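You operate a simulated robot arm through the tools that you are given. There is no shell and no other tool. Be economical: measure what you need, move in short steps, check, and stop when the job is done.

You are at the controls of a simulated two-armed robot. One attempt, no reset.

TASK
Hold the grey tray with pink band on the top of the low grey table steady with one hand and put the green hose stub with blue band in it with the other.

Only the result counts: the job must be done as asked and must still hold three seconds after the hand-in. Knocking over, shifting, dropping, spilling or breaking anything else fails it.

THE ROBOT
Two 7-joint arms with two-finger parallel grippers on one trunk, on a base that drives. Base frame: it is fixed to the floor where the robot stands at the start and does not move with it; the origin is under the middle of the robot, x ahead of it, y to its left, z up; the surface under the hand at the start is at about z = 380. Readings come in mm, degrees, newtons and seconds.
The left shoulder is at the start at [60, 143, 706], the right one opposite. With the tool pointing down near the work surface each hand reaches from about 220 to 720 mm from the robot's upright axis, wherever it stands, measured 20 degrees to its own side. Places, roughly: green hose stub with blue band (4x4x6 cm) [700, 100, 500]; grey tray with pink band (20x20x5 cm) [-2000, 800, 600]. Payload 1.57 kg a hand.
The tool frame of a hand sits at the grasp point between the pads (the TCP): z along the fingers, y along the line on which they close. The tips reach 30 mm beyond it. Largest opening 110 mm; finger width 24, thickness 12; the body of the gripper, 48 by 112 mm, starts 78 mm behind the TCP.
Orientation is that of the tool frame in the base frame, as [roll, pitch, yaw] about the fixed x, y, z axes, in that order (R = Rz(yaw) Ry(pitch) Rx(roll)). With the fingers straight down and closing along the base's y, the tool's x points along the base's -x, its y along +y and its z along -z.

THE INTERFACE
- The arms move only by the tool nudge_tool. It takes "left_targets", "right_targets" or both (then of equal length, played together; a hand with none holds still); each is a list of rows, each a list of 7 numbers: the shift along the base's x, y, z in units of 30 mm (1.0 is 30 mm), then the turn, a rotation vector about the base's x, y, z in units of 6 degrees (1.0 is 6 degrees), then the gripper command, from -1 (shut) to 1 (fully open), values between in proportion. In form: [[x, y, z, wx, wy, wz, claw], ...]. A call has 1 to 8 rows; each row shifts and turns the commanded pose from where the row before left it. A call with a number of a shift or a turn outside -1 to 1 is refused whole. Rows are played at 5 a second. More than 50 mm and 8.6 degrees between two rows, or a gripper value outside its range, and nothing of the call is played. A pose out of reach is approached as far as the arm can. The call stops where the force on the tool passes 40 N (or 10 N more than at its start, if that is more) or the arm is blocked; 0.2 s more then pass. The fingers move at their own pace (about 45 mm/s each) and stop on an object; they squeeze with about 22 N. The grip force told is the motor's: it shows also when the fingers shut on nothing. Time passes only in rows, and 0.2 s behind the last, so rows that do not move let the fingers close. The reply holds the time, the measured pose of the TCP, the force on the tool along the base axes, the opening and the grip force, in the units named above and with some noise, with the torque about the TCP (base axes, N m) and any sound that the robot's microphone picked up.
- Cameras (640 x 400 px; columns grow to the right, rows downward): "scene" is now at [52.8, 2.2, 1324.3]; the picture's right is [0.01, -1.00, 0.00], its down [-0.68, -0.01, -0.74] and it looks along [0.74, 0.01, -0.68] (base axes); focal length 261 px, centre (320, 200). "left" rides on the left gripper at [70, -16, -141] in its tool frame; the picture's right is [0.23, 0.97, 0.00], its down [-0.86, 0.20, -0.48] and it looks along [-0.47, 0.11, 0.88] (tool axes); focal length 222 px, centre (320, 200). "right" rides on the right gripper at [70, 16, -141] in its tool frame; the picture's right is [-0.23, 0.97, 0.00], its down [-0.85, -0.20, -0.48] and it looks along [-0.47, -0.11, 0.88] (tool axes); focal length 222 px, centre (320, 200).
- camera(camera): a new picture of that camera. The clock stands still meanwhile.
- move_column(by): slides the trunk up (or, below 0, down) by that many mm; the arms and the scene camera ride with it, the base frame stays. It gives what a move gives, with no picture.
- steer(legs): drives the robot by 1 to 6 legs, each [ahead, left, turn to the left] in mm, mm and degrees, along the robot's own axes; the way and the turn of a leg run together, so that a leg with both is an arc; at most 1500 mm and 180 degrees a leg. The arms and the cameras ride along, it lands a little off, and it stops where it bumps. It gives what a move gives.
- turn_head(pan, tilt): turns the head with the scene camera to pan (to the left, within 86 degrees either way) and tilt (down, from -29 to 69), counted from straight ahead of the robot. It gives what a move gives.
- locate(camera, pixels): for up to 12 pixels [column, row] of the newest picture of that camera ("zoom" is the newest enlarged one), the place [x, y, z] in the base frame of the surface seen there, good to about 2 mm. The clock stands still meanwhile.
- inspect(camera, box): a new picture of the part [left, top, right, bottom] of that camera's present view, enlarged. The clock stands still meanwhile.
- sign_off(): hands the job in; it is judged then, once.

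Go step by step. Measure first, check grasps and placings, and put right what went wrong. The budget is 80 turns and 70 pictures, counting those below and the enlarged ones. Unless the task says otherwise, let go and move clear before handing in, and close with one line.

The tools are called as name(argument=value, ...) on one line, values as JSON. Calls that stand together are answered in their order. nudge_tool: Moves the arms, as the interface text tells. Its arguments: {"type":"object","properties":{"left_targets":{"type":"array"},"right_targets":{"type":"array"}},"required":[]} The other tools are called the same way: move_column (by) slides the trunk up or down; steer (legs) drives the base; turn_head (pan, tilt) turns the head that bears the scene camera; camera (camera) takes a picture; locate (camera, pixels) gives the place of the surface under pixels of a picture; inspect (camera, box) takes an enlarged picture of a part of a camera's view; sign_off () hands the job in.

At the start:

```text
time: 0.0
left_ee_pos: [585.6, 258.1, 834.5]
left_orientation: [179.9, 0.1, -180.0]
left_ft_force: [-0.4, -0.2, -0.5]
left_moment: [-0.05, 0.0, 0.0]
left_grip_width: 109.9
left_finger_force: 0.1
right_ee_pos: [441.7, -135.0, 796.0]
right_orientation: [179.9, -0.1, 180.0]
right_ft_force: [0.5, -0.8, 0.1]
right_moment: [0.01, -0.01, -0.03]
right_grip_width: 109.9
right_finger_force: 0.0
trunk travel left (down, up): [-305.0, 285.0]
robot x, y, heading: [-1.1, -1.2, -0.1]
head pan, tilt: [0.8, 42.6]
```

scene: 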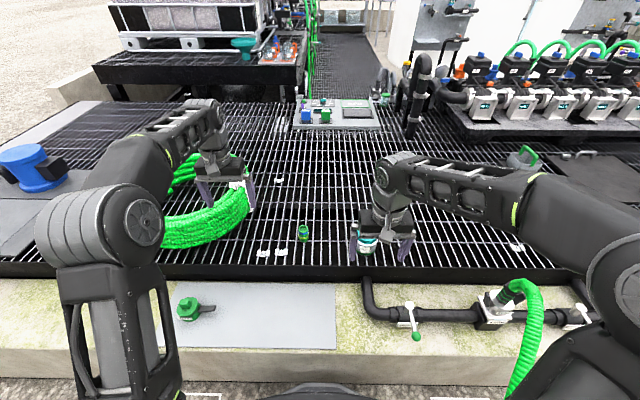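
right: 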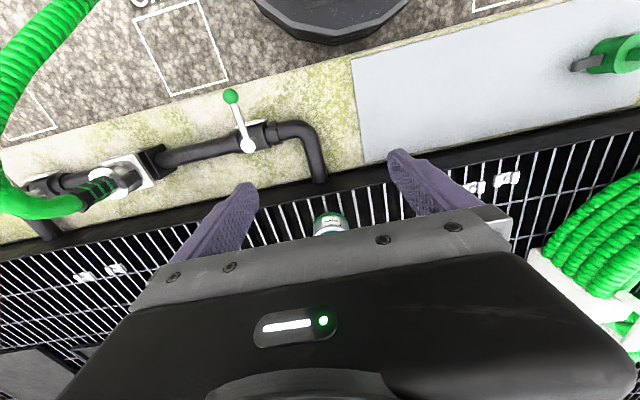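
left: 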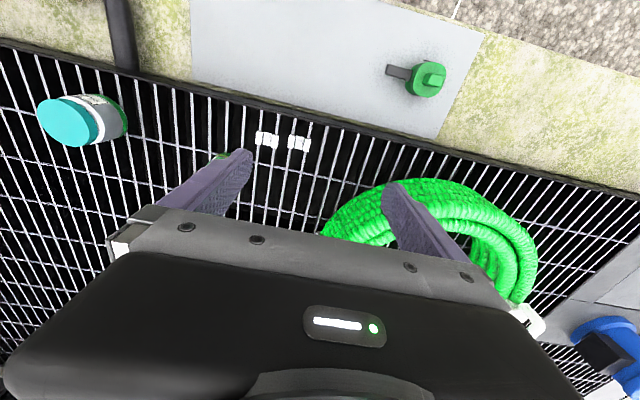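

The scene picture shows a small green object near (303,232) and a teal-capped one near (366,244). I'll enlarge that area to identify the stub.

inspect(camera="scene", box=[220, 180, 420, 305])

inspect(camera="scene", box=[270, 80, 430, 180])

```text
3.20 times, centred on (320, 242) of scene
```

zoom: 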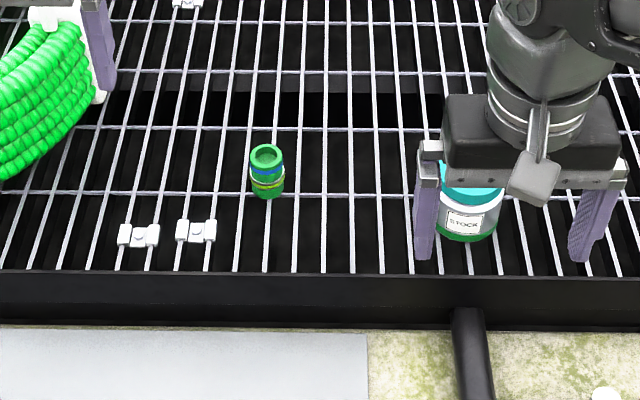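

```text
4.00 times, centred on (350, 130) of scene
```

zoom: 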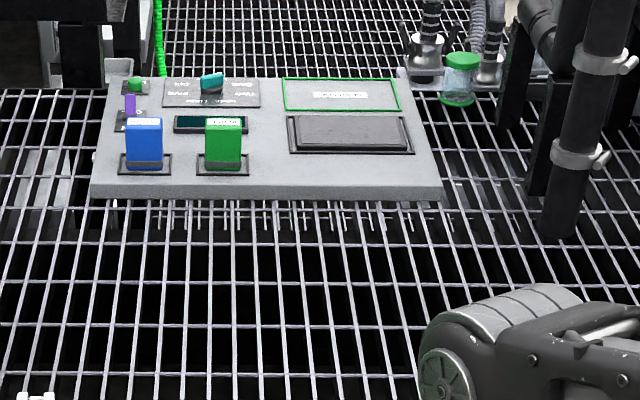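

The green stub with a blue band stands on the grating at zoom (266,170), scene about (303,232). I'll locate it.

inspect(camera="scene", box=[280, 215, 328, 245])

locate(camera="scene", pixels=[[303, 228], [303, 236], [303, 241], [303, 260], [366, 240], [250, 320], [220, 255]])

```text
13.33 times, centred on (304, 230) of scene
```

zoom: 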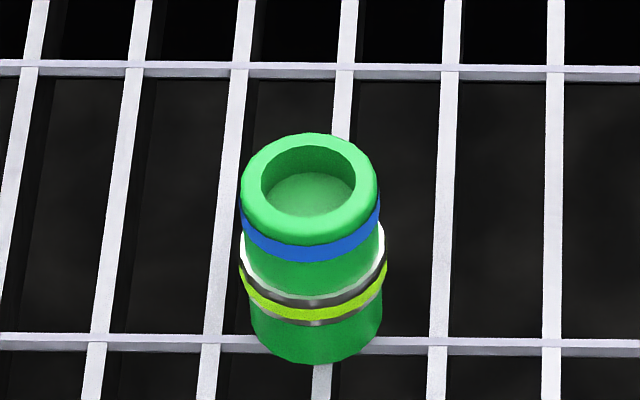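

```text
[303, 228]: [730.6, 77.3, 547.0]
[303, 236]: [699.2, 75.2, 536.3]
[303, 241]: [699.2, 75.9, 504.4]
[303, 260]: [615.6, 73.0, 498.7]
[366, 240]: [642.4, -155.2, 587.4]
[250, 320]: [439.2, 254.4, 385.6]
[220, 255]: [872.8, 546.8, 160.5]
```

The stub stands upright on the grating at about z 499. I'll measure its rim in the zoom.

locate(camera="zoom", pixels=[[311, 230], [311, 140], [248, 190], [372, 190], [312, 258], [315, 350], [310, 195], [385, 280], [243, 275]])

```text
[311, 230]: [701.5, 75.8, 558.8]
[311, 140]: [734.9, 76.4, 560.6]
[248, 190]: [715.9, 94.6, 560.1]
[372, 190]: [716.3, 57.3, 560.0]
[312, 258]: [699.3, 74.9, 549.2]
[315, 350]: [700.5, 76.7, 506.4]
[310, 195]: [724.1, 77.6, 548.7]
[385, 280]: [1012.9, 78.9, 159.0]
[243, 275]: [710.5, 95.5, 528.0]
```

The stub's axis is at (718, 76), from z 500 to 560. I'll bring the left hand over it at height, with a partial opening.

nudge_tool(left_targets=[[0.55, -0.76, 0, 0, 0, 0, 0.5], [0.55, -0.76, 0, 0, 0, 0, 0.5], [0.55, -0.76, 0, 0, 0, 0, 0.5], [0.55, -0.76, 0, 0, 0, 0, 0.5], [0.55, -0.76, 0, 0, 0, 0, 0.5], [0.55, -0.76, 0, 0, 0, 0, 0.5], [0.55, -0.76, 0, 0, 0, 0, 0.5], [0.55, -0.76, 0, 0, 0, 0, 0.5]])

locate(camera="scene", pixels=[[245, 200], [200, 235], [240, 222], [278, 180]])

```text
time: 1.8
left_ee_pos: [591.1, 250.8, 835.3]
left_orientation: [-179.9, 0.2, 179.9]
left_ft_force: [-0.3, 0.6, 0.4]
left_moment: [0.01, 0.01, -0.03]
left_grip_width: 82.2
left_finger_force: 0.0
left hand out of reach, approached as far as the arm can: row 1, 2, 3, 4, 5, 6, 7, 8
right_ee_pos: [441.5, -135.2, 796.8]
right_orientation: [-180.0, -0.1, 179.9]
right_ft_force: [0.0, 0.4, 0.8]
right_moment: [0.0, 0.04, 0.01]
right_grip_width: 110.0
right_finger_force: 0.1
trunk travel left (down, up): [-305.0, 285.0]
robot x, y, heading: [-2.0, 3.1, -0.1]
head pan, tilt: [0.8, 42.6]
```

```text
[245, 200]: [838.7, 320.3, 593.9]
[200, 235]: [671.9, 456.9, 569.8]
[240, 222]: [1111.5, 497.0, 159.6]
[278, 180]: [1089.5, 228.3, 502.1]
```

The hand is out of reach at this height, because the wrist is far above the shoulder. I'll go down a bit while moving right, then extend.

nudge_tool(left_targets=[[0, 0, -1, 0, 0, 0, 0.5], [0, 0, -1, 0, 0, 0, 0.5], [0, 0, -1, 0, 0, 0, 0.5]])

```text
time: 2.6
left_ee_pos: [592.4, 250.0, 744.9]
left_orientation: [179.9, 0.0, 180.0]
left_ft_force: [0.6, -0.3, 0.0]
left_moment: [0.01, 0.01, -0.03]
left_grip_width: 82.5
left_finger_force: 0.0
right_ee_pos: [442.6, -136.1, 796.4]
right_orientation: [-180.0, 0.0, 180.0]
right_ft_force: [1.2, -0.6, 0.5]
right_moment: [-0.03, 0.0, -0.01]
right_grip_width: 109.9
right_finger_force: 0.0
trunk travel left (down, up): [-305.0, 285.0]
robot x, y, heading: [-1.0, -0.4, 0.3]
head pan, tilt: [0.8, 42.6]
```

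The command resets to the actual pose. I'll move sideways first, then down and out.

nudge_tool(left_targets=[[0, -1, -0.5, 0, 0, 0, 0.5], [0, -1, -0.5, 0, 0, 0, 0.5], [0, -1, -0.5, 0, 0, 0, 0.5], [0.6, -0.7, -0.5, 0, 0, 0, 0.5], [0.8, -0.7, -0.5, 0, 0, 0, 0.5], [0.9, -0.7, -0.5, 0, 0, 0, 0.5], [0.9, -0.7, -0.5, 0, 0, 0, 0.5], [1, 0, 0, 0, 0, 0, 0.5]])

```text
time: 4.4
left_ee_pos: [693.0, 76.2, 634.7]
left_orientation: [-179.9, 0.2, -179.9]
left_ft_force: [-0.3, -0.1, -0.7]
left_moment: [0.02, 0.02, 0.05]
left_grip_width: 82.6
left_finger_force: 0.1
left hand out of reach, approached as far as the arm can: row 8
right_ee_pos: [440.9, -136.3, 796.2]
right_orientation: [-180.0, 0.0, -180.0]
right_ft_force: [-0.1, 1.0, -0.5]
right_moment: [0.0, 0.0, 0.0]
right_grip_width: 109.9
right_finger_force: 0.1
trunk travel left (down, up): [-305.0, 285.0]
robot x, y, heading: [-0.1, 2.6, 0.1]
head pan, tilt: [0.8, 42.6]
```

At (693, 76, 635) the hand is 25 mm short. A little lower, still above the stub's top (560), the reach should grow.

nudge_tool(left_targets=[[0, 0, -1, 0, 0, 0, 0.5], [0.83, 0, 0, 0, 0, 0, 0.5], [0, 0, 0, 0, 0, 0, 0.5]])

camera(camera="left")

```text
time: 5.2
left_ee_pos: [693.2, 77.0, 607.0]
left_orientation: [-180.0, 0.1, 180.0]
left_ft_force: [0.5, -0.7, -0.9]
left_moment: [0.0, 0.01, -0.01]
left_grip_width: 82.8
left_finger_force: 0.1
left hand out of reach, approached as far as the arm can: row 2
right_ee_pos: [440.3, -136.5, 796.4]
right_orientation: [-180.0, 0.0, -180.0]
right_ft_force: [-0.5, -0.1, 0.5]
right_moment: [0.01, -0.02, 0.02]
right_grip_width: 109.9
right_finger_force: 0.0
trunk travel left (down, up): [-305.0, 285.0]
robot x, y, heading: [1.1, -1.1, 0.0]
head pan, tilt: [0.8, 42.6]
```

```text
63 pictures are left
```

left: 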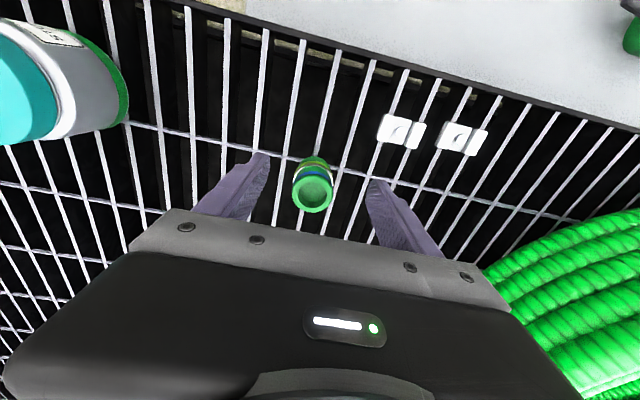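

The limit stays at x 693. I'll check the room in front of the base before driving ahead a bit.

turn_head(pan=0, tilt=69)

camera(camera="scene")

locate(camera="scene", pixels=[[320, 300], [320, 320], [320, 340], [320, 360], [320, 380], [200, 300], [200, 340], [440, 300], [440, 340], [320, 395]])

```text
time: 6.1
left_ee_pos: [693.9, 77.7, 606.6]
left_orientation: [-179.9, 0.0, 180.0]
left_ft_force: [-0.4, -0.3, 0.2]
left_moment: [0.0, 0.03, -0.06]
left_grip_width: 82.6
left_finger_force: 0.0
right_ee_pos: [440.9, -135.6, 796.1]
right_orientation: [-179.9, -0.1, -180.0]
right_ft_force: [0.5, -0.3, 0.0]
right_moment: [0.01, -0.03, 0.02]
right_grip_width: 109.7
right_finger_force: 0.0
trunk travel left (down, up): [-305.0, 285.0]
robot x, y, heading: [-0.5, -0.3, -0.1]
head pan, tilt: [0.0, 68.8]
```

```text
62 pictures are left
```

scene: 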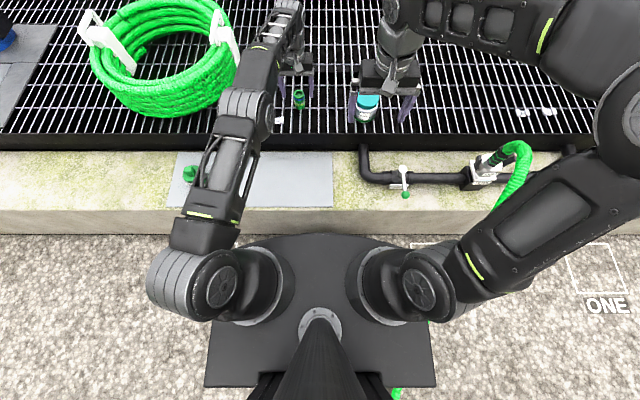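

```text
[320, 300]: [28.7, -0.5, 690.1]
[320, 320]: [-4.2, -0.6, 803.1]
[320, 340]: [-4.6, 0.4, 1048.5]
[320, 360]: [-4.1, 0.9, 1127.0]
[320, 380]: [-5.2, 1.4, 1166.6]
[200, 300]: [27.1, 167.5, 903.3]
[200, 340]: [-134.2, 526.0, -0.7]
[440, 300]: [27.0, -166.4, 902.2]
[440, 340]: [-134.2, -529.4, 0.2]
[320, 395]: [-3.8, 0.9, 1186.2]
```

The base's front edge comes near the ledge at row 235, so I'll locate both.

locate(camera="scene", pixels=[[315, 240], [315, 228], [315, 212], [240, 242], [390, 242], [100, 250], [100, 237], [100, 225], [500, 238], [220, 380]])

```text
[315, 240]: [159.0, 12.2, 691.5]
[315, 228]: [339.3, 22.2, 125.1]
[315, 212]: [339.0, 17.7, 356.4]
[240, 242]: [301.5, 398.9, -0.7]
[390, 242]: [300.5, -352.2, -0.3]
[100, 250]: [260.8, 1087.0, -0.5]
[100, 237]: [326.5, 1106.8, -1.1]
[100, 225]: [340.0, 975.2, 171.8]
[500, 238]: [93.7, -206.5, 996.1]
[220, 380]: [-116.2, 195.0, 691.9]
```

The ledge face is at x 339 and the trunk plate ends at about 160. A short 32 mm drive ahead should be free, and the fingertips (577) clear the stub (560).

steer(legs=[[35, 0, 0]])

```text
time: 7.0
left_ee_pos: [729.4, 76.5, 606.0]
left_orientation: [-179.9, -0.1, 180.0]
left_ft_force: [-0.6, 0.4, -0.6]
left_moment: [0.0, 0.02, 0.01]
left_grip_width: 82.7
left_finger_force: 0.1
right_ee_pos: [477.1, -135.8, 795.2]
right_orientation: [180.0, -0.1, -180.0]
right_ft_force: [0.2, 0.0, -0.3]
right_moment: [0.01, -0.01, 0.02]
right_grip_width: 110.0
right_finger_force: 0.0
trunk travel left (down, up): [-305.0, 285.0]
robot x, y, heading: [34.6, 0.8, -0.0]
head pan, tilt: [0.0, 68.8]
```

The hand is at (729, 76, 606). I'll correct by -11 mm in x, descend to z 541 and close.

nudge_tool(left_targets=[[-0.37, 0, -0.2, 0, 0, 0, 0.5], [0, 0, -0.7, 0, 0, 0, 0.5], [0, 0, -0.7, 0, 0, 0, 0.5], [0, 0, -0.57, 0, 0, 0, 0.5], [0, 0, 0, 0, 0, 0, -1], [0, 0, 0, 0, 0, 0, -1], [0, 0, 0, 0, 0, 0, -1], [0, 0, 0, 0, 0, 0, -1]])

camera(camera="left")

```text
time: 8.8
left_ee_pos: [716.6, 77.9, 540.4]
left_orientation: [180.0, 0.0, 180.0]
left_ft_force: [0.3, -0.7, 0.9]
left_moment: [-0.07, -0.01, 0.02]
left_grip_width: 39.1
left_finger_force: 22.0
right_ee_pos: [475.5, -135.2, 795.6]
right_orientation: [-180.0, 0.0, -179.9]
right_ft_force: [-0.4, 0.8, -0.6]
right_moment: [0.0, -0.01, 0.04]
right_grip_width: 109.9
right_finger_force: 0.1
trunk travel left (down, up): [-305.0, 285.0]
robot x, y, heading: [38.6, -1.6, -0.1]
head pan, tilt: [0.0, 68.8]
```

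```text
61 pictures are left
```

left: 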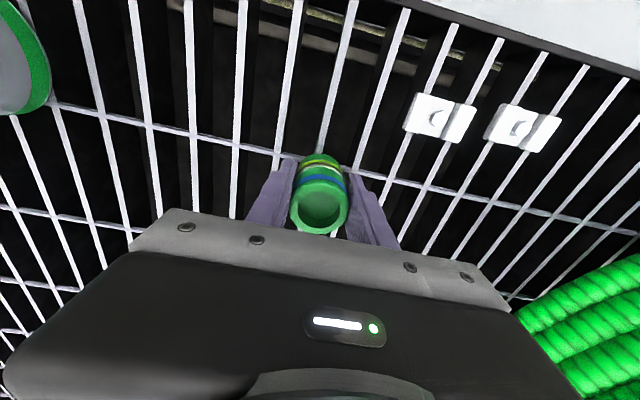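

The stub is held (39 mm, 22 N) between the pads. I'll lift it straight up, then draw it in.

nudge_tool(left_targets=[[0, 0, 1, 0, 0, 0, -1], [0, 0, 1, 0, 0, 0, -1], [-0.3, 0, 1, 0, 0, 0, -1], [-0.8, 0.3, 1, 0, 0, 0, -1], [-0.8, 0.5, 1, 0, 0, 0, -1], [-0.8, 0.5, 1, 0, 0, 0, -1], [-1, 0.5, 0.8, 0, 0, 0, -1], [-1, 0.5, 0.8, 0, 0, 0, -1]])

camera(camera="left")

```text
time: 10.6
left_ee_pos: [576.0, 147.3, 770.4]
left_orientation: [-180.0, 0.0, 180.0]
left_ft_force: [0.1, 0.0, -1.3]
left_moment: [0.0, -0.05, -0.02]
left_grip_width: 38.8
left_finger_force: 21.7
right_ee_pos: [474.9, -136.3, 795.7]
right_orientation: [-179.9, -0.1, 179.9]
right_ft_force: [-0.8, 0.3, 0.0]
right_moment: [-0.01, 0.02, 0.03]
right_grip_width: 109.8
right_finger_force: 0.2
trunk travel left (down, up): [-305.0, 285.0]
robot x, y, heading: [34.8, -4.3, -0.1]
head pan, tilt: [0.0, 68.8]
```

```text
60 pictures are left
```

left: 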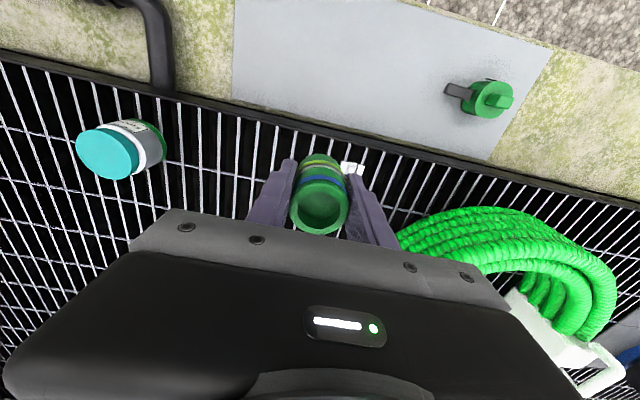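

The stub is secure. I'll draw both hands in for the drive and look around.

nudge_tool(left_targets=[[-1, 0.3, 0, 0, 0, 0, -1], [-1, 0.3, 0, 0, 0, 0, -1], [-1, 0.3, 0, 0, 0, 0, -1], [-1, 0.3, 0, 0, 0, 0, -1], [-1, 0.2, 0, 0, 0, 0, -1]], right_targets=[[-0.5, -0.3, 0, 0, 0, 0, 1], [-0.5, -0.3, 0, 0, 0, 0, 1], [-0.5, -0.3, 0, 0, 0, 0, 1], [0, -0.3, 0, 0, 0, 0, 1], [0, -0.3, 0, 0, 0, 0, 1]])

turn_head(pan=86, tilt=25)

camera(camera="scene")

turn_head(pan=-86, tilt=25)

camera(camera="scene")

```text
time: 11.8
left_ee_pos: [424.2, 189.1, 770.3]
left_orientation: [-180.0, 0.0, 179.9]
left_ft_force: [0.1, 0.3, 0.1]
left_moment: [0.01, 0.02, -0.02]
left_grip_width: 38.8
left_finger_force: 22.1
right_ee_pos: [431.8, -180.6, 796.7]
right_orientation: [179.9, 0.0, -180.0]
right_ft_force: [0.7, -0.4, -0.2]
right_moment: [0.03, -0.03, 0.0]
right_grip_width: 109.8
right_finger_force: 0.0
trunk travel left (down, up): [-305.0, 285.0]
robot x, y, heading: [37.6, -0.7, -0.2]
head pan, tilt: [0.0, 68.8]
```

```text
time: 13.4
left_ee_pos: [425.9, 189.0, 770.3]
left_orientation: [180.0, 0.0, 180.0]
left_ft_force: [1.2, -0.3, -0.9]
left_moment: [0.02, -0.01, 0.0]
left_grip_width: 38.7
left_finger_force: 22.4
right_ee_pos: [430.5, -181.1, 795.4]
right_orientation: [-179.9, 0.0, 180.0]
right_ft_force: [0.6, -0.8, -0.3]
right_moment: [0.0, 0.0, 0.01]
right_grip_width: 109.8
right_finger_force: 0.0
trunk travel left (down, up): [-305.0, 285.0]
robot x, y, heading: [33.8, -3.7, 0.1]
head pan, tilt: [85.9, 25.0]
```

```text
59 pictures are left
```

scene: 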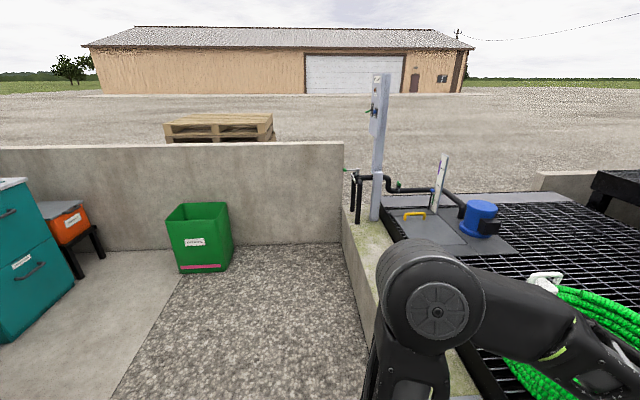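

```text
time: 16.0
left_ee_pos: [425.6, 188.9, 770.6]
left_orientation: [-180.0, -0.1, 180.0]
left_ft_force: [-0.2, 0.3, -0.3]
left_moment: [0.0, -0.01, 0.02]
left_grip_width: 38.7
left_finger_force: 21.9
right_ee_pos: [432.0, -181.1, 795.9]
right_orientation: [179.9, -0.1, -180.0]
right_ft_force: [-0.5, -0.1, 0.4]
right_moment: [0.0, -0.01, -0.05]
right_grip_width: 110.0
right_finger_force: 0.0
trunk travel left (down, up): [-305.0, 285.0]
robot x, y, heading: [40.4, -2.9, -0.0]
head pan, tilt: [-85.9, 25.0]
```

```text
58 pictures are left
```

scene: 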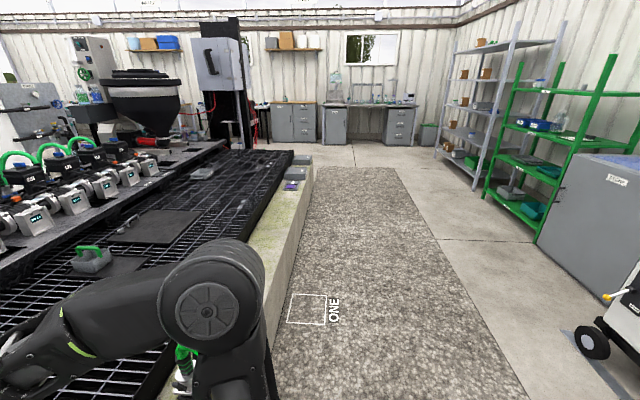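

The aisle beside me is clear gravel, with a cart at (620,340) to the right rear. I'll locate the cart and a few others.

locate(camera="scene", pixels=[[590, 345], [635, 290], [560, 240], [440, 395], [400, 175], [520, 395], [625, 395]])

steer(legs=[[-250, 0, 0], [0, 0, 60]])

turn_head(pan=80, tilt=35)

camera(camera="scene")

```text
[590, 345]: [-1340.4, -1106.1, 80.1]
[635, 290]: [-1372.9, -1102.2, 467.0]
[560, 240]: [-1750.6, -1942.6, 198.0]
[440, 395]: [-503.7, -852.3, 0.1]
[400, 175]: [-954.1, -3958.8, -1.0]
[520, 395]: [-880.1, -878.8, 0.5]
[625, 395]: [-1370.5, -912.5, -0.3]
```

```text
time: 20.4
left_ee_pos: [-184.4, 432.2, 768.7]
left_orientation: [-179.9, 0.0, -119.5]
left_ft_force: [-0.7, 0.5, -1.1]
left_moment: [-0.01, -0.01, -0.01]
left_grip_width: 38.8
left_finger_force: 22.3
right_ee_pos: [139.3, 255.9, 795.9]
right_orientation: [180.0, 0.0, -119.6]
right_ft_force: [-1.0, 0.3, 0.1]
right_moment: [0.0, -0.02, -0.02]
right_grip_width: 109.9
right_finger_force: 0.1
trunk travel left (down, up): [-305.0, 285.0]
robot x, y, heading: [-211.6, 0.8, 60.5]
head pan, tilt: [-85.9, 25.0]
```

```text
time: 23.0
left_ee_pos: [-184.6, 432.3, 769.2]
left_orientation: [-180.0, 0.0, -119.6]
left_ft_force: [0.4, 0.4, -1.1]
left_moment: [0.01, -0.02, 0.01]
left_grip_width: 38.8
left_finger_force: 22.0
right_ee_pos: [139.1, 255.2, 796.3]
right_orientation: [-180.0, 0.0, -119.6]
right_ft_force: [-0.2, 0.4, -0.7]
right_moment: [0.0, 0.01, 0.01]
right_grip_width: 109.9
right_finger_force: 0.1
trunk travel left (down, up): [-305.0, 285.0]
robot x, y, heading: [-211.9, 1.5, 60.7]
head pan, tilt: [80.0, 35.0]
```

```text
57 pictures are left
```

scene: 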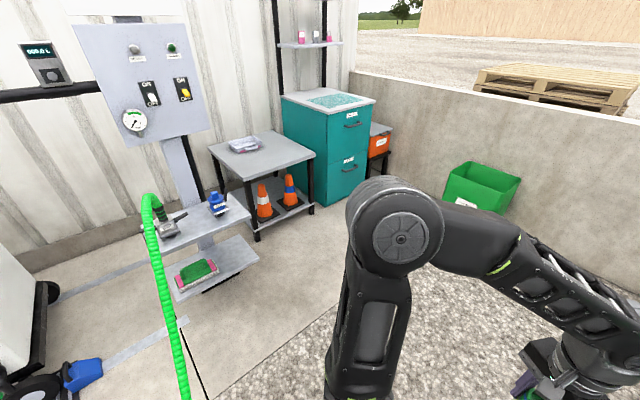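

A low grey table with a tray-like thing is at (245,143), and a green hose stands near (165,290). I'll enlarge and locate them.

inspect(camera="scene", box=[190, 110, 334, 200])

locate(camera="zoom", pixels=[[90, 160], [300, 210], [550, 190], [380, 90], [240, 140], [190, 165], [320, 150], [470, 390]])

locate(camera="scene", pixels=[[150, 220], [165, 290], [183, 380], [255, 250], [300, 200], [205, 285], [80, 380], [245, 205], [180, 225], [100, 375]])

```text
4.44 times, centred on (262, 155) of scene
```

zoom: 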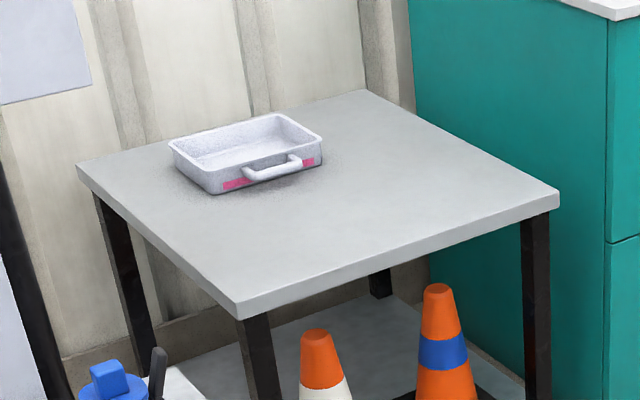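

```text
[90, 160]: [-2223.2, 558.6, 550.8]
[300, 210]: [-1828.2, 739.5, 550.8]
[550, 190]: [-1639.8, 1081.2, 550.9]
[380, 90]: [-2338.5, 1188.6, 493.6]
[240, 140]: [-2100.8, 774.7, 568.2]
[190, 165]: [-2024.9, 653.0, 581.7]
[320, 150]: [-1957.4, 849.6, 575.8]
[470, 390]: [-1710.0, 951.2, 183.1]
```

```text
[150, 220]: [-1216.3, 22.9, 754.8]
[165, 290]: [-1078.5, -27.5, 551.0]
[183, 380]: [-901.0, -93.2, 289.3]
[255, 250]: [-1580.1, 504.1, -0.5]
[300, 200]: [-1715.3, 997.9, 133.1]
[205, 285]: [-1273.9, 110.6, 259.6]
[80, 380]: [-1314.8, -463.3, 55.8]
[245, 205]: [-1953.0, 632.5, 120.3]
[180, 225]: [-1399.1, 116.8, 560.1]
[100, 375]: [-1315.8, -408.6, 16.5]
```

The grey tray with the pink band sits on the grey table at about (-2040, 760), table top z 551, handle facing +x. The hose lies around x -900 to -1200, y below 25, so I'll turn to heading 180, shift to y≈760, and look.

steer(legs=[[0, 0, 119.3]])

turn_head(pan=-25, tilt=35)

camera(camera="scene")

```text
time: 28.4
left_ee_pos: [-603.1, -189.4, 770.4]
left_orientation: [-180.0, 0.0, 0.1]
left_ft_force: [-0.2, 0.7, -1.1]
left_moment: [0.01, -0.01, -0.02]
left_grip_width: 39.0
left_finger_force: 21.5
right_ee_pos: [-609.0, 179.8, 794.8]
right_orientation: [180.0, 0.0, 0.1]
right_ft_force: [0.9, 0.3, 0.5]
right_moment: [0.0, -0.02, -0.01]
right_grip_width: 110.0
right_finger_force: 0.1
trunk travel left (down, up): [-305.0, 285.0]
robot x, y, heading: [-211.5, 3.1, -180.1]
head pan, tilt: [80.0, 35.0]
```

```text
time: 30.2
left_ee_pos: [-603.0, -189.7, 769.5]
left_orientation: [179.9, 0.0, 0.1]
left_ft_force: [1.0, -0.4, -0.5]
left_moment: [0.0, 0.01, 0.0]
left_grip_width: 38.9
left_finger_force: 22.0
right_ee_pos: [-609.3, 179.8, 796.0]
right_orientation: [179.9, 0.0, 0.1]
right_ft_force: [-0.8, -0.3, 0.1]
right_moment: [-0.04, -0.01, 0.01]
right_grip_width: 109.9
right_finger_force: 0.1
trunk travel left (down, up): [-305.0, 285.0]
robot x, y, heading: [-212.3, 0.4, -179.9]
head pan, tilt: [-25.0, 35.0]
```

```text
55 pictures are left
```

scene: 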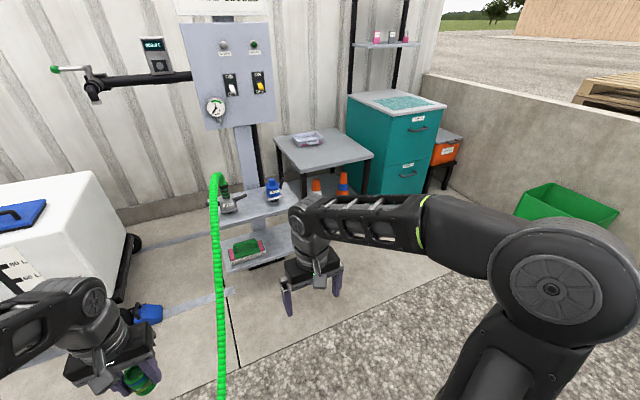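

The way to the table is between the shelf stand (right edge at ~300,190) and the teal cabinet. I'll measure these.

locate(camera="scene", pixels=[[300, 193], [285, 250], [228, 268], [349, 130], [400, 190], [415, 120], [460, 140], [525, 200], [570, 210], [222, 395], [213, 190], [350, 200]])

```text
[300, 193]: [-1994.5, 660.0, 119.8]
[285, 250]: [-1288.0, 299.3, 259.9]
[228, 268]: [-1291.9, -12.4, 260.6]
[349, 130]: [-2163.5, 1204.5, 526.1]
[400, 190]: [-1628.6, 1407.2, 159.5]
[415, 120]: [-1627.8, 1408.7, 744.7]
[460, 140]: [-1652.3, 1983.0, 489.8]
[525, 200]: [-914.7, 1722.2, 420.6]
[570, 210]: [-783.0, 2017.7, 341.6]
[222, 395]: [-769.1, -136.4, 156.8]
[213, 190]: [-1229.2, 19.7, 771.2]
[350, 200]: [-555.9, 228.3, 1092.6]
```

The shelf stand ends at y≈300 and the cabinet starts at y≈1200, so y≈775 is a clear lane. I'll strafe there, then go part of the way ahead.

steer(legs=[[0, -775, 0], [750, 0, 0]])

turn_head(pan=0, tilt=40)

camera(camera="scene")

```text
time: 37.9
left_ee_pos: [-1343.6, 553.1, 769.5]
left_orientation: [-179.9, 0.0, 1.1]
left_ft_force: [0.3, 0.2, -0.3]
left_moment: [-0.02, 0.0, -0.02]
left_grip_width: 38.7
left_finger_force: 22.1
right_ee_pos: [-1357.4, 921.5, 796.6]
right_orientation: [180.0, 0.0, 1.1]
right_ft_force: [0.5, 0.5, -0.1]
right_moment: [-0.01, 0.01, 0.01]
right_grip_width: 109.9
right_finger_force: 0.1
trunk travel left (down, up): [-305.0, 285.0]
robot x, y, heading: [-956.8, 751.5, -179.0]
head pan, tilt: [-25.0, 35.0]
```

```text
time: 38.8
left_ee_pos: [-1345.1, 552.8, 770.2]
left_orientation: [180.0, 0.0, 1.1]
left_ft_force: [0.3, -0.3, -0.9]
left_moment: [0.01, 0.01, -0.02]
left_grip_width: 38.4
left_finger_force: 22.2
right_ee_pos: [-1358.0, 921.7, 794.7]
right_orientation: [180.0, 0.0, 1.2]
right_ft_force: [-0.6, 0.2, -0.4]
right_moment: [0.0, -0.05, 0.02]
right_grip_width: 109.8
right_finger_force: 0.0
trunk travel left (down, up): [-305.0, 285.0]
robot x, y, heading: [-958.7, 751.1, -178.7]
head pan, tilt: [0.0, 40.0]
```

```text
54 pictures are left
```

scene: 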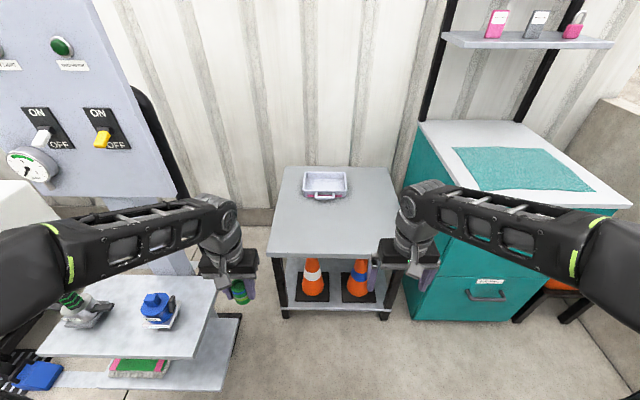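

The table and tray (325,185) are straight ahead. I'll zoom in on the tray and measure it.

inspect(camera="scene", box=[285, 160, 365, 210])

locate(camera="scene", pixels=[[332, 253], [272, 250], [390, 250], [312, 240], [285, 168], [385, 168], [240, 320], [420, 300], [212, 355], [216, 283]])

```text
8.00 times, centred on (325, 185) of scene
```

zoom: 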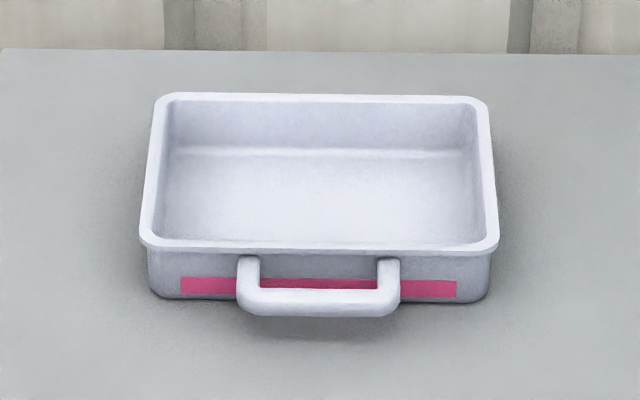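

```text
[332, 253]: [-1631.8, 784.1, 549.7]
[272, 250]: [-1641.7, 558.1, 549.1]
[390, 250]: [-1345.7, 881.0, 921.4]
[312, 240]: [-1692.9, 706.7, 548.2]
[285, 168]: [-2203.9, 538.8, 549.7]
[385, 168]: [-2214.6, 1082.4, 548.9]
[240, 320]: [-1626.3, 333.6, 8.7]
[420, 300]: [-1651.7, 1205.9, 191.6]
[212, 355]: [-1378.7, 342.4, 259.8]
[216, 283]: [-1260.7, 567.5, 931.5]
```

locate(camera="zoom", pixels=[[150, 180], [488, 180], [320, 98], [320, 247], [147, 240], [492, 243], [320, 200], [320, 300], [320, 140], [200, 220], [490, 160], [320, 270]])

```text
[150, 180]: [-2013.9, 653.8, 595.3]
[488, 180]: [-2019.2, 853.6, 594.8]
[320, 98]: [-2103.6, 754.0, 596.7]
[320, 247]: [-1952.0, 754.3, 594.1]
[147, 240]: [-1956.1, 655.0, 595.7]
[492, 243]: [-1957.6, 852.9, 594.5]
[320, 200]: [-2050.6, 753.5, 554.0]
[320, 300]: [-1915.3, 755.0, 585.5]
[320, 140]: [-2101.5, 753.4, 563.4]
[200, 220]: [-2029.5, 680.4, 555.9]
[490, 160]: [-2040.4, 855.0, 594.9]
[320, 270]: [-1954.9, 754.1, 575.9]
```

Tray spans x -2108…-1950, y 650…858, rim z 596, floor z 555. Before driving closer I check the panel at my left and the left elbow.

locate(camera="scene", pixels=[[120, 170], [180, 190], [125, 60], [150, 110], [60, 230], [20, 250], [200, 200], [455, 170], [590, 250]])

```text
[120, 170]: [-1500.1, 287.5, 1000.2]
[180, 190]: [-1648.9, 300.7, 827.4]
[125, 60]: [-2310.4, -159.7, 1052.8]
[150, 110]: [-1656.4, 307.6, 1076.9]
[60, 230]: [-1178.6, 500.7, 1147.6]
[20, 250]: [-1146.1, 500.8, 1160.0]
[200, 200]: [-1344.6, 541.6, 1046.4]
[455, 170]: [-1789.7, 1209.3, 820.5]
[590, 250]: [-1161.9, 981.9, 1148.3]
```

Panel edge is y≈300 and cabinet y≈1205; the elbows (about 500 and 980) pass. I'll straighten and drive up to x≈-1345.

steer(legs=[[0, 0, -1.2], [300, -15, 0], [88, 0, 0]])

camera(camera="scene")

```text
time: 41.9
left_ee_pos: [-1730.7, 576.7, 769.9]
left_orientation: [-179.9, -0.1, -0.1]
left_ft_force: [-0.6, -0.4, 0.1]
left_moment: [0.02, -0.01, 0.03]
left_grip_width: 38.7
left_finger_force: 21.8
right_ee_pos: [-1736.8, 946.1, 796.4]
right_orientation: [-179.9, -0.1, -0.1]
right_ft_force: [-0.2, -0.2, -0.4]
right_moment: [0.0, -0.01, -0.04]
right_grip_width: 110.1
right_finger_force: 0.0
trunk travel left (down, up): [-305.0, 285.0]
robot x, y, heading: [-1343.9, 763.0, 179.8]
head pan, tilt: [0.0, 40.0]
```

```text
52 pictures are left
```

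scene: 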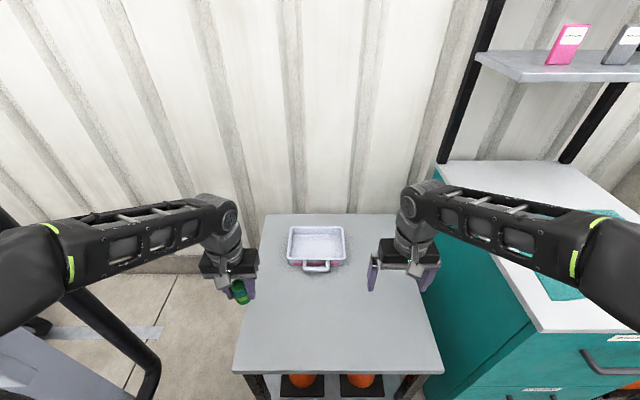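

No bump; the robot stands at x -1344. I'll bring the right hand over the tray's right wall (y≈853) with a smaller opening, staying above it.

nudge_tool(right_targets=[[-1, -0.39, -0.5, 0, 0, 0, 0], [-1, -0.39, -0.5, 0, 0, 0, 0], [-1, -0.39, -0.5, 0, 0, 0, 0], [-1, -0.39, -0.5, 0, 0, 0, 0], [-1, -0.39, -0.5, 0, 0, 0, 0], [-1, -0.39, -0.5, 0, 0, 0, 0], [-1, -0.39, -0.5, 0, 0, 0, 0], [-1, -0.39, -0.5, 0, 0, 0, 0]])

camera(camera="right")

```text
time: 43.7
left_ee_pos: [-1730.8, 576.0, 769.6]
left_orientation: [180.0, 0.0, 0.0]
left_ft_force: [0.0, 0.4, -0.9]
left_moment: [-0.03, -0.02, 0.01]
left_grip_width: 38.4
left_finger_force: 21.9
right_ee_pos: [-1976.2, 853.1, 677.2]
right_orientation: [-180.0, -0.1, -0.1]
right_ft_force: [-0.8, 0.6, 0.7]
right_moment: [-0.04, 0.01, 0.0]
right_grip_width: 55.2
right_finger_force: 0.1
trunk travel left (down, up): [-305.0, 285.0]
robot x, y, heading: [-1341.6, 768.9, 179.8]
head pan, tilt: [0.0, 40.0]
```

```text
51 pictures are left
```

right: 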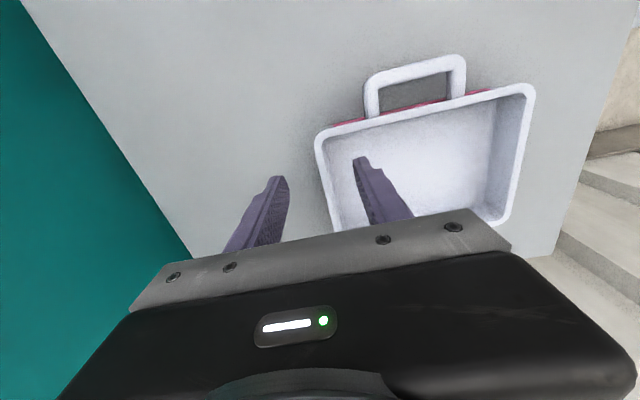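

The right wall lies between the fingers in the right view (330,190). I'll check its position against the TCP.

locate(camera="right", pixels=[[318, 150], [326, 190], [332, 215], [327, 140], [430, 112], [520, 100], [410, 150]])

```text
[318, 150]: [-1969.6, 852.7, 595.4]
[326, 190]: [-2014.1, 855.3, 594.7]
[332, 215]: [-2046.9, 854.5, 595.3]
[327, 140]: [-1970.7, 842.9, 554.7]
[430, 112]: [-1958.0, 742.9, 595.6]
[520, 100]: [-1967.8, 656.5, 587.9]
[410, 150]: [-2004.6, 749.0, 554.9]
```

The wall is centred at y≈853. I'll move 18 mm further, descend to z 600 (tips 570, clear of the table and floor) and close on the wall.

nudge_tool(right_targets=[[-0.6, 0, -0.4, 0, 0, 0, 0], [0, 0, -0.8, 0, 0, 0, 0], [0, 0, -0.7, 0, 0, 0, 0], [0, 0, -0.67, 0, 0, 0, 0], [0, 0, 0, 0, 0, 0, -0.4], [0, 0, 0, 0, 0, 0, -0.7], [0, 0, 0, 0, 0, 0, -1], [0, 0, 0, 0, 0, 0, -1]])

camera(camera="right")

```text
time: 45.5
left_ee_pos: [-1730.5, 576.5, 769.8]
left_orientation: [180.0, 0.0, 0.0]
left_ft_force: [-0.1, 0.9, -1.1]
left_moment: [0.03, 0.02, 0.0]
left_grip_width: 38.9
left_finger_force: 21.3
right_ee_pos: [-1996.1, 851.7, 598.6]
right_orientation: [-179.9, 0.0, -0.2]
right_ft_force: [0.1, 0.6, 1.5]
right_moment: [-0.01, 0.04, -0.03]
right_grip_width: 3.8
right_finger_force: 19.8
trunk travel left (down, up): [-305.0, 285.0]
robot x, y, heading: [-1343.3, 763.5, 179.9]
head pan, tilt: [0.0, 40.0]
```

```text
50 pictures are left
```

right: 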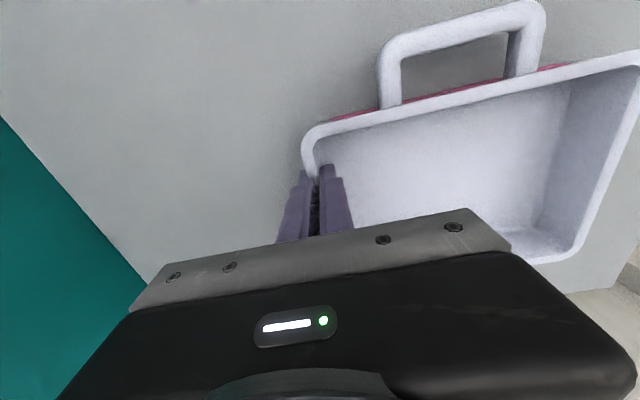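

The fingers straddle the wall at 3.8 mm. I'll let one more moment pass with both hands still to see whether that width holds.

nudge_tool(right_targets=[[0, 0, 0, 0, 0, 0, -1], [0, 0, 0, 0, 0, 0, -1]])

inspect(camera="right", box=[240, 100, 400, 200])

camera(camera="scene")

```text
time: 46.1
left_ee_pos: [-1731.0, 575.7, 770.2]
left_orientation: [-179.9, 0.0, -0.1]
left_ft_force: [0.0, 0.3, -0.6]
left_moment: [0.03, -0.02, 0.01]
left_grip_width: 38.6
left_finger_force: 22.1
right_ee_pos: [-1995.2, 851.0, 598.6]
right_orientation: [179.9, -0.1, -0.1]
right_ft_force: [-0.5, -0.7, -0.2]
right_moment: [0.0, 0.04, -0.06]
right_grip_width: 3.4
right_finger_force: 21.8
trunk travel left (down, up): [-305.0, 285.0]
robot x, y, heading: [-1342.5, 763.2, 180.0]
head pan, tilt: [0.0, 40.0]
```

```text
4.00 times, centred on (320, 150) of right
```

zoom: 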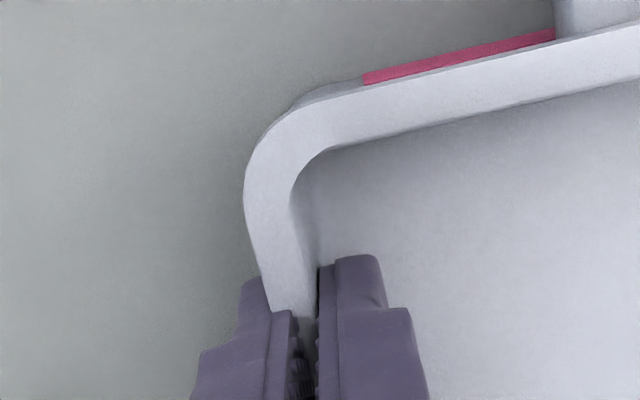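

```text
48 pictures are left
```

scene: 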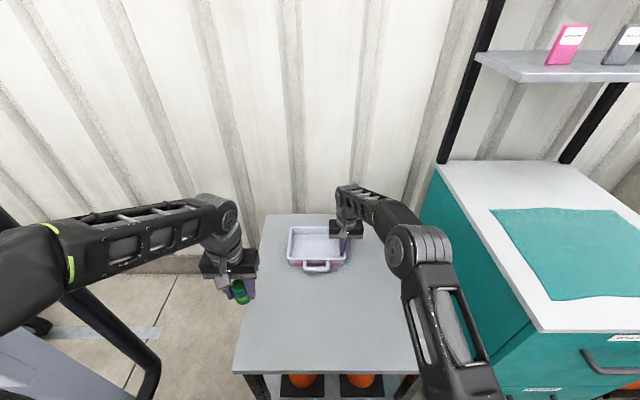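

The right hand holds the wall firmly (3.4 mm, 22 N) and the tray hasn't moved. Now I bring the stub over the tray with the left hand.

nudge_tool(left_targets=[[-1, 0.4, -0.35, 0, 0, 0, -1], [-1, 0.4, -0.35, 0, 0, 0, -1], [-1, 0.4, -0.35, 0, 0, 0, -1], [-1, 0.4, -0.35, 0, 0, 0, -1], [-1, 0.4, -0.35, 0, 0, 0, -1], [-1, 0.4, -0.35, 0, 0, 0, -1], [-1, 0.4, -0.35, 0, 0, 0, -1], [-1, 0.4, -0.35, 0, 0, 0, -1]])

nudge_tool(left_targets=[[-0.9, 0.6, -0.3, 0, 0, 0, -1], [-0.8, 0.6, -0.3, 0, 0, 0, -1], [0, 0, -0.3, 0, 0, 0, -1]])

camera(camera="left")

```text
time: 47.9
left_ee_pos: [-1970.4, 672.2, 682.7]
left_orientation: [-180.0, 0.0, -0.1]
left_ft_force: [0.2, -0.2, -0.6]
left_moment: [0.02, -0.01, 0.02]
left_grip_width: 38.9
left_finger_force: 21.8
right_ee_pos: [-1994.8, 851.5, 599.0]
right_orientation: [179.9, 0.0, -0.1]
right_ft_force: [-0.2, 0.0, 0.1]
right_moment: [0.01, -0.07, -0.04]
right_grip_width: 3.7
right_finger_force: 22.5
trunk travel left (down, up): [-305.0, 285.0]
robot x, y, heading: [-1338.4, 762.3, 180.0]
head pan, tilt: [0.0, 40.0]
```

```text
time: 48.7
left_ee_pos: [-2019.8, 709.5, 655.1]
left_orientation: [179.9, -0.1, -0.1]
left_ft_force: [0.0, -0.5, -1.1]
left_moment: [-0.02, 0.04, -0.02]
left_grip_width: 38.7
left_finger_force: 22.1
right_ee_pos: [-1995.7, 851.0, 598.6]
right_orientation: [-179.9, 0.0, -0.2]
right_ft_force: [-0.1, -0.1, -0.6]
right_moment: [0.04, -0.11, 0.02]
right_grip_width: 3.7
right_finger_force: 22.0
trunk travel left (down, up): [-305.0, 285.0]
robot x, y, heading: [-1340.9, 766.6, 180.0]
head pan, tilt: [0.0, 40.0]
```

```text
47 pictures are left
```

left: 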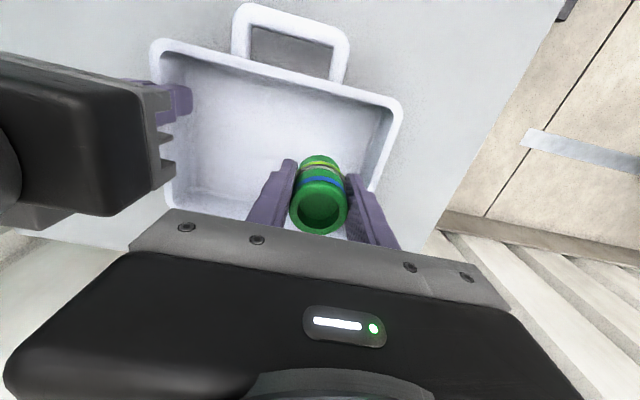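

The stub is over the left half of the tray, clear of the right hand. I'll lower it to about z 598, with small steps at the end.

nudge_tool(left_targets=[[0, 0.15, -0.6, 0, 0, 0, -1], [0, 0, -0.6, 0, 0, 0, -1], [0, 0, -0.4, 0, 0, 0, -1], [0, 0, -0.2, 0, 0, 0, -1], [0, 0, -0.12, 0, 0, 0, -1]])

camera(camera="left")

```text
time: 49.9
left_ee_pos: [-2020.1, 713.1, 601.8]
left_orientation: [-180.0, -0.1, -0.2]
left_ft_force: [0.1, -0.2, -0.6]
left_moment: [0.02, 0.03, -0.02]
left_grip_width: 38.6
left_finger_force: 22.1
right_ee_pos: [-1994.1, 850.9, 597.4]
right_orientation: [179.9, 0.0, -0.2]
right_ft_force: [0.8, -0.1, -0.1]
right_moment: [0.03, -0.02, -0.02]
right_grip_width: 3.5
right_finger_force: 22.1
trunk travel left (down, up): [-305.0, 285.0]
robot x, y, heading: [-1338.5, 764.1, 179.8]
head pan, tilt: [0.0, 40.0]
```

```text
46 pictures are left
```

left: 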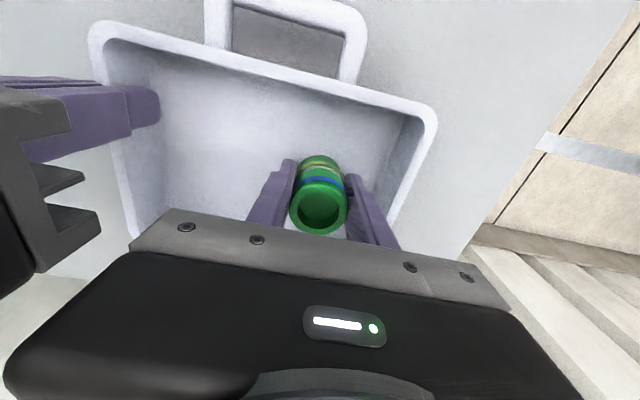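

It's at z 602 with no contact yet, about 6 mm to go. I'll step down 2 mm at a time until a force shows.

nudge_tool(left_targets=[[0, 0, -0.07, 0, 0, 0, -1], [0, 0, -0.07, 0, 0, 0, -1], [0, 0, -0.04, 0, 0, 0, -1]])

```text
time: 50.7
left_ee_pos: [-2022.6, 713.3, 595.7]
left_orientation: [180.0, 0.1, -0.1]
left_ft_force: [3.2, -1.1, 7.5]
left_moment: [0.01, -0.07, -0.04]
left_grip_width: 38.6
left_finger_force: 22.6
right_ee_pos: [-1994.5, 850.8, 597.1]
right_orientation: [180.0, -0.1, 0.0]
right_ft_force: [-2.1, 0.1, -1.5]
right_moment: [0.04, -0.16, -0.07]
right_grip_width: 3.5
right_finger_force: 22.1
trunk travel left (down, up): [-305.0, 285.0]
robot x, y, heading: [-1340.9, 766.1, 179.9]
head pan, tilt: [0.0, 40.0]
```

7.5 N upward shows the stub stands on the tray floor. I'll open gently to ~54 mm, keeping the fingers off the wall, while the right hand holds.

nudge_tool(left_targets=[[0, 0, 0, 0, 0, 0, -0.2], [0, 0, 0, 0, 0, 0, -0.05], [0, 0, 0, 0, 0, 0, -0.02], [0, 0, 0, 0, 0, 0, -0.02]])

camera(camera="left")

```text
time: 51.7
left_ee_pos: [-2022.4, 713.7, 595.8]
left_orientation: [180.0, 0.0, -0.1]
left_ft_force: [0.7, 0.4, -0.1]
left_moment: [-0.01, 0.0, 0.04]
left_grip_width: 53.8
left_finger_force: 0.1
right_ee_pos: [-1995.2, 850.9, 598.2]
right_orientation: [-180.0, 0.0, -0.1]
right_ft_force: [-0.1, 0.4, 0.7]
right_moment: [-0.01, 0.06, -0.02]
right_grip_width: 3.4
right_finger_force: 21.9
trunk travel left (down, up): [-305.0, 285.0]
robot x, y, heading: [-1337.5, 765.2, 179.9]
head pan, tilt: [0.0, 40.0]
```

```text
45 pictures are left
```

left: 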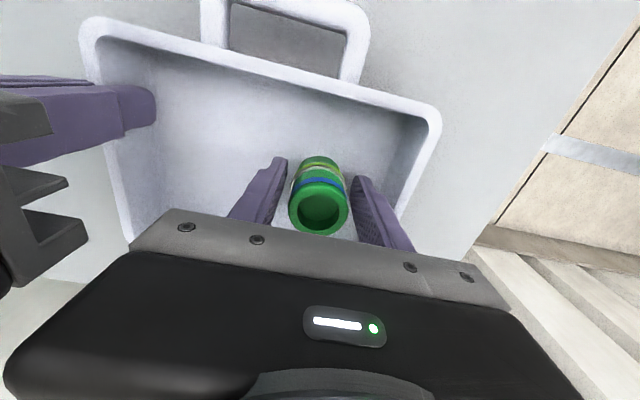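

The stub stands free between the open fingers. I'll raise the left hand straight up and draw it away.

nudge_tool(left_targets=[[0, 0, 0.5, 0, 0, 0, -0.02], [0, 0, 1, 0, 0, 0, -0.02], [0, 0, 1, 0, 0, 0, -0.02], [0.3, 0, 1, 0, 0, 0, -0.02], [1, -0.4, 0.4, 0, 0, 0, 0], [1, -0.4, 0.3, 0, 0, 0, 0], [1, -0.5, 0.3, 0, 0, 0, 0], [1, -0.5, 0, 0, 0, 0, 0]])

camera(camera="scene")

```text
time: 53.5
left_ee_pos: [-1894.3, 659.9, 730.2]
left_orientation: [-179.9, 0.1, -0.1]
left_ft_force: [0.0, -0.3, -0.9]
left_moment: [-0.05, -0.03, 0.0]
left_grip_width: 55.1
left_finger_force: 0.0
right_ee_pos: [-1995.2, 851.0, 598.2]
right_orientation: [180.0, 0.1, -0.1]
right_ft_force: [1.4, 0.2, 1.5]
right_moment: [0.1, 0.32, 0.06]
right_grip_width: 3.4
right_finger_force: 22.2
trunk travel left (down, up): [-305.0, 285.0]
robot x, y, heading: [-1340.6, 762.1, 180.1]
head pan, tilt: [0.0, 40.0]
```

```text
44 pictures are left
```

scene: 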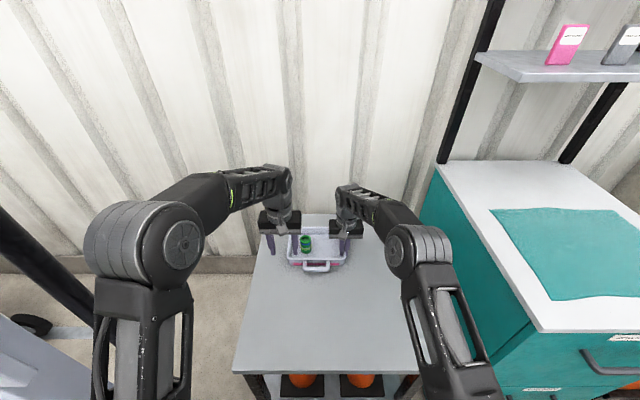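

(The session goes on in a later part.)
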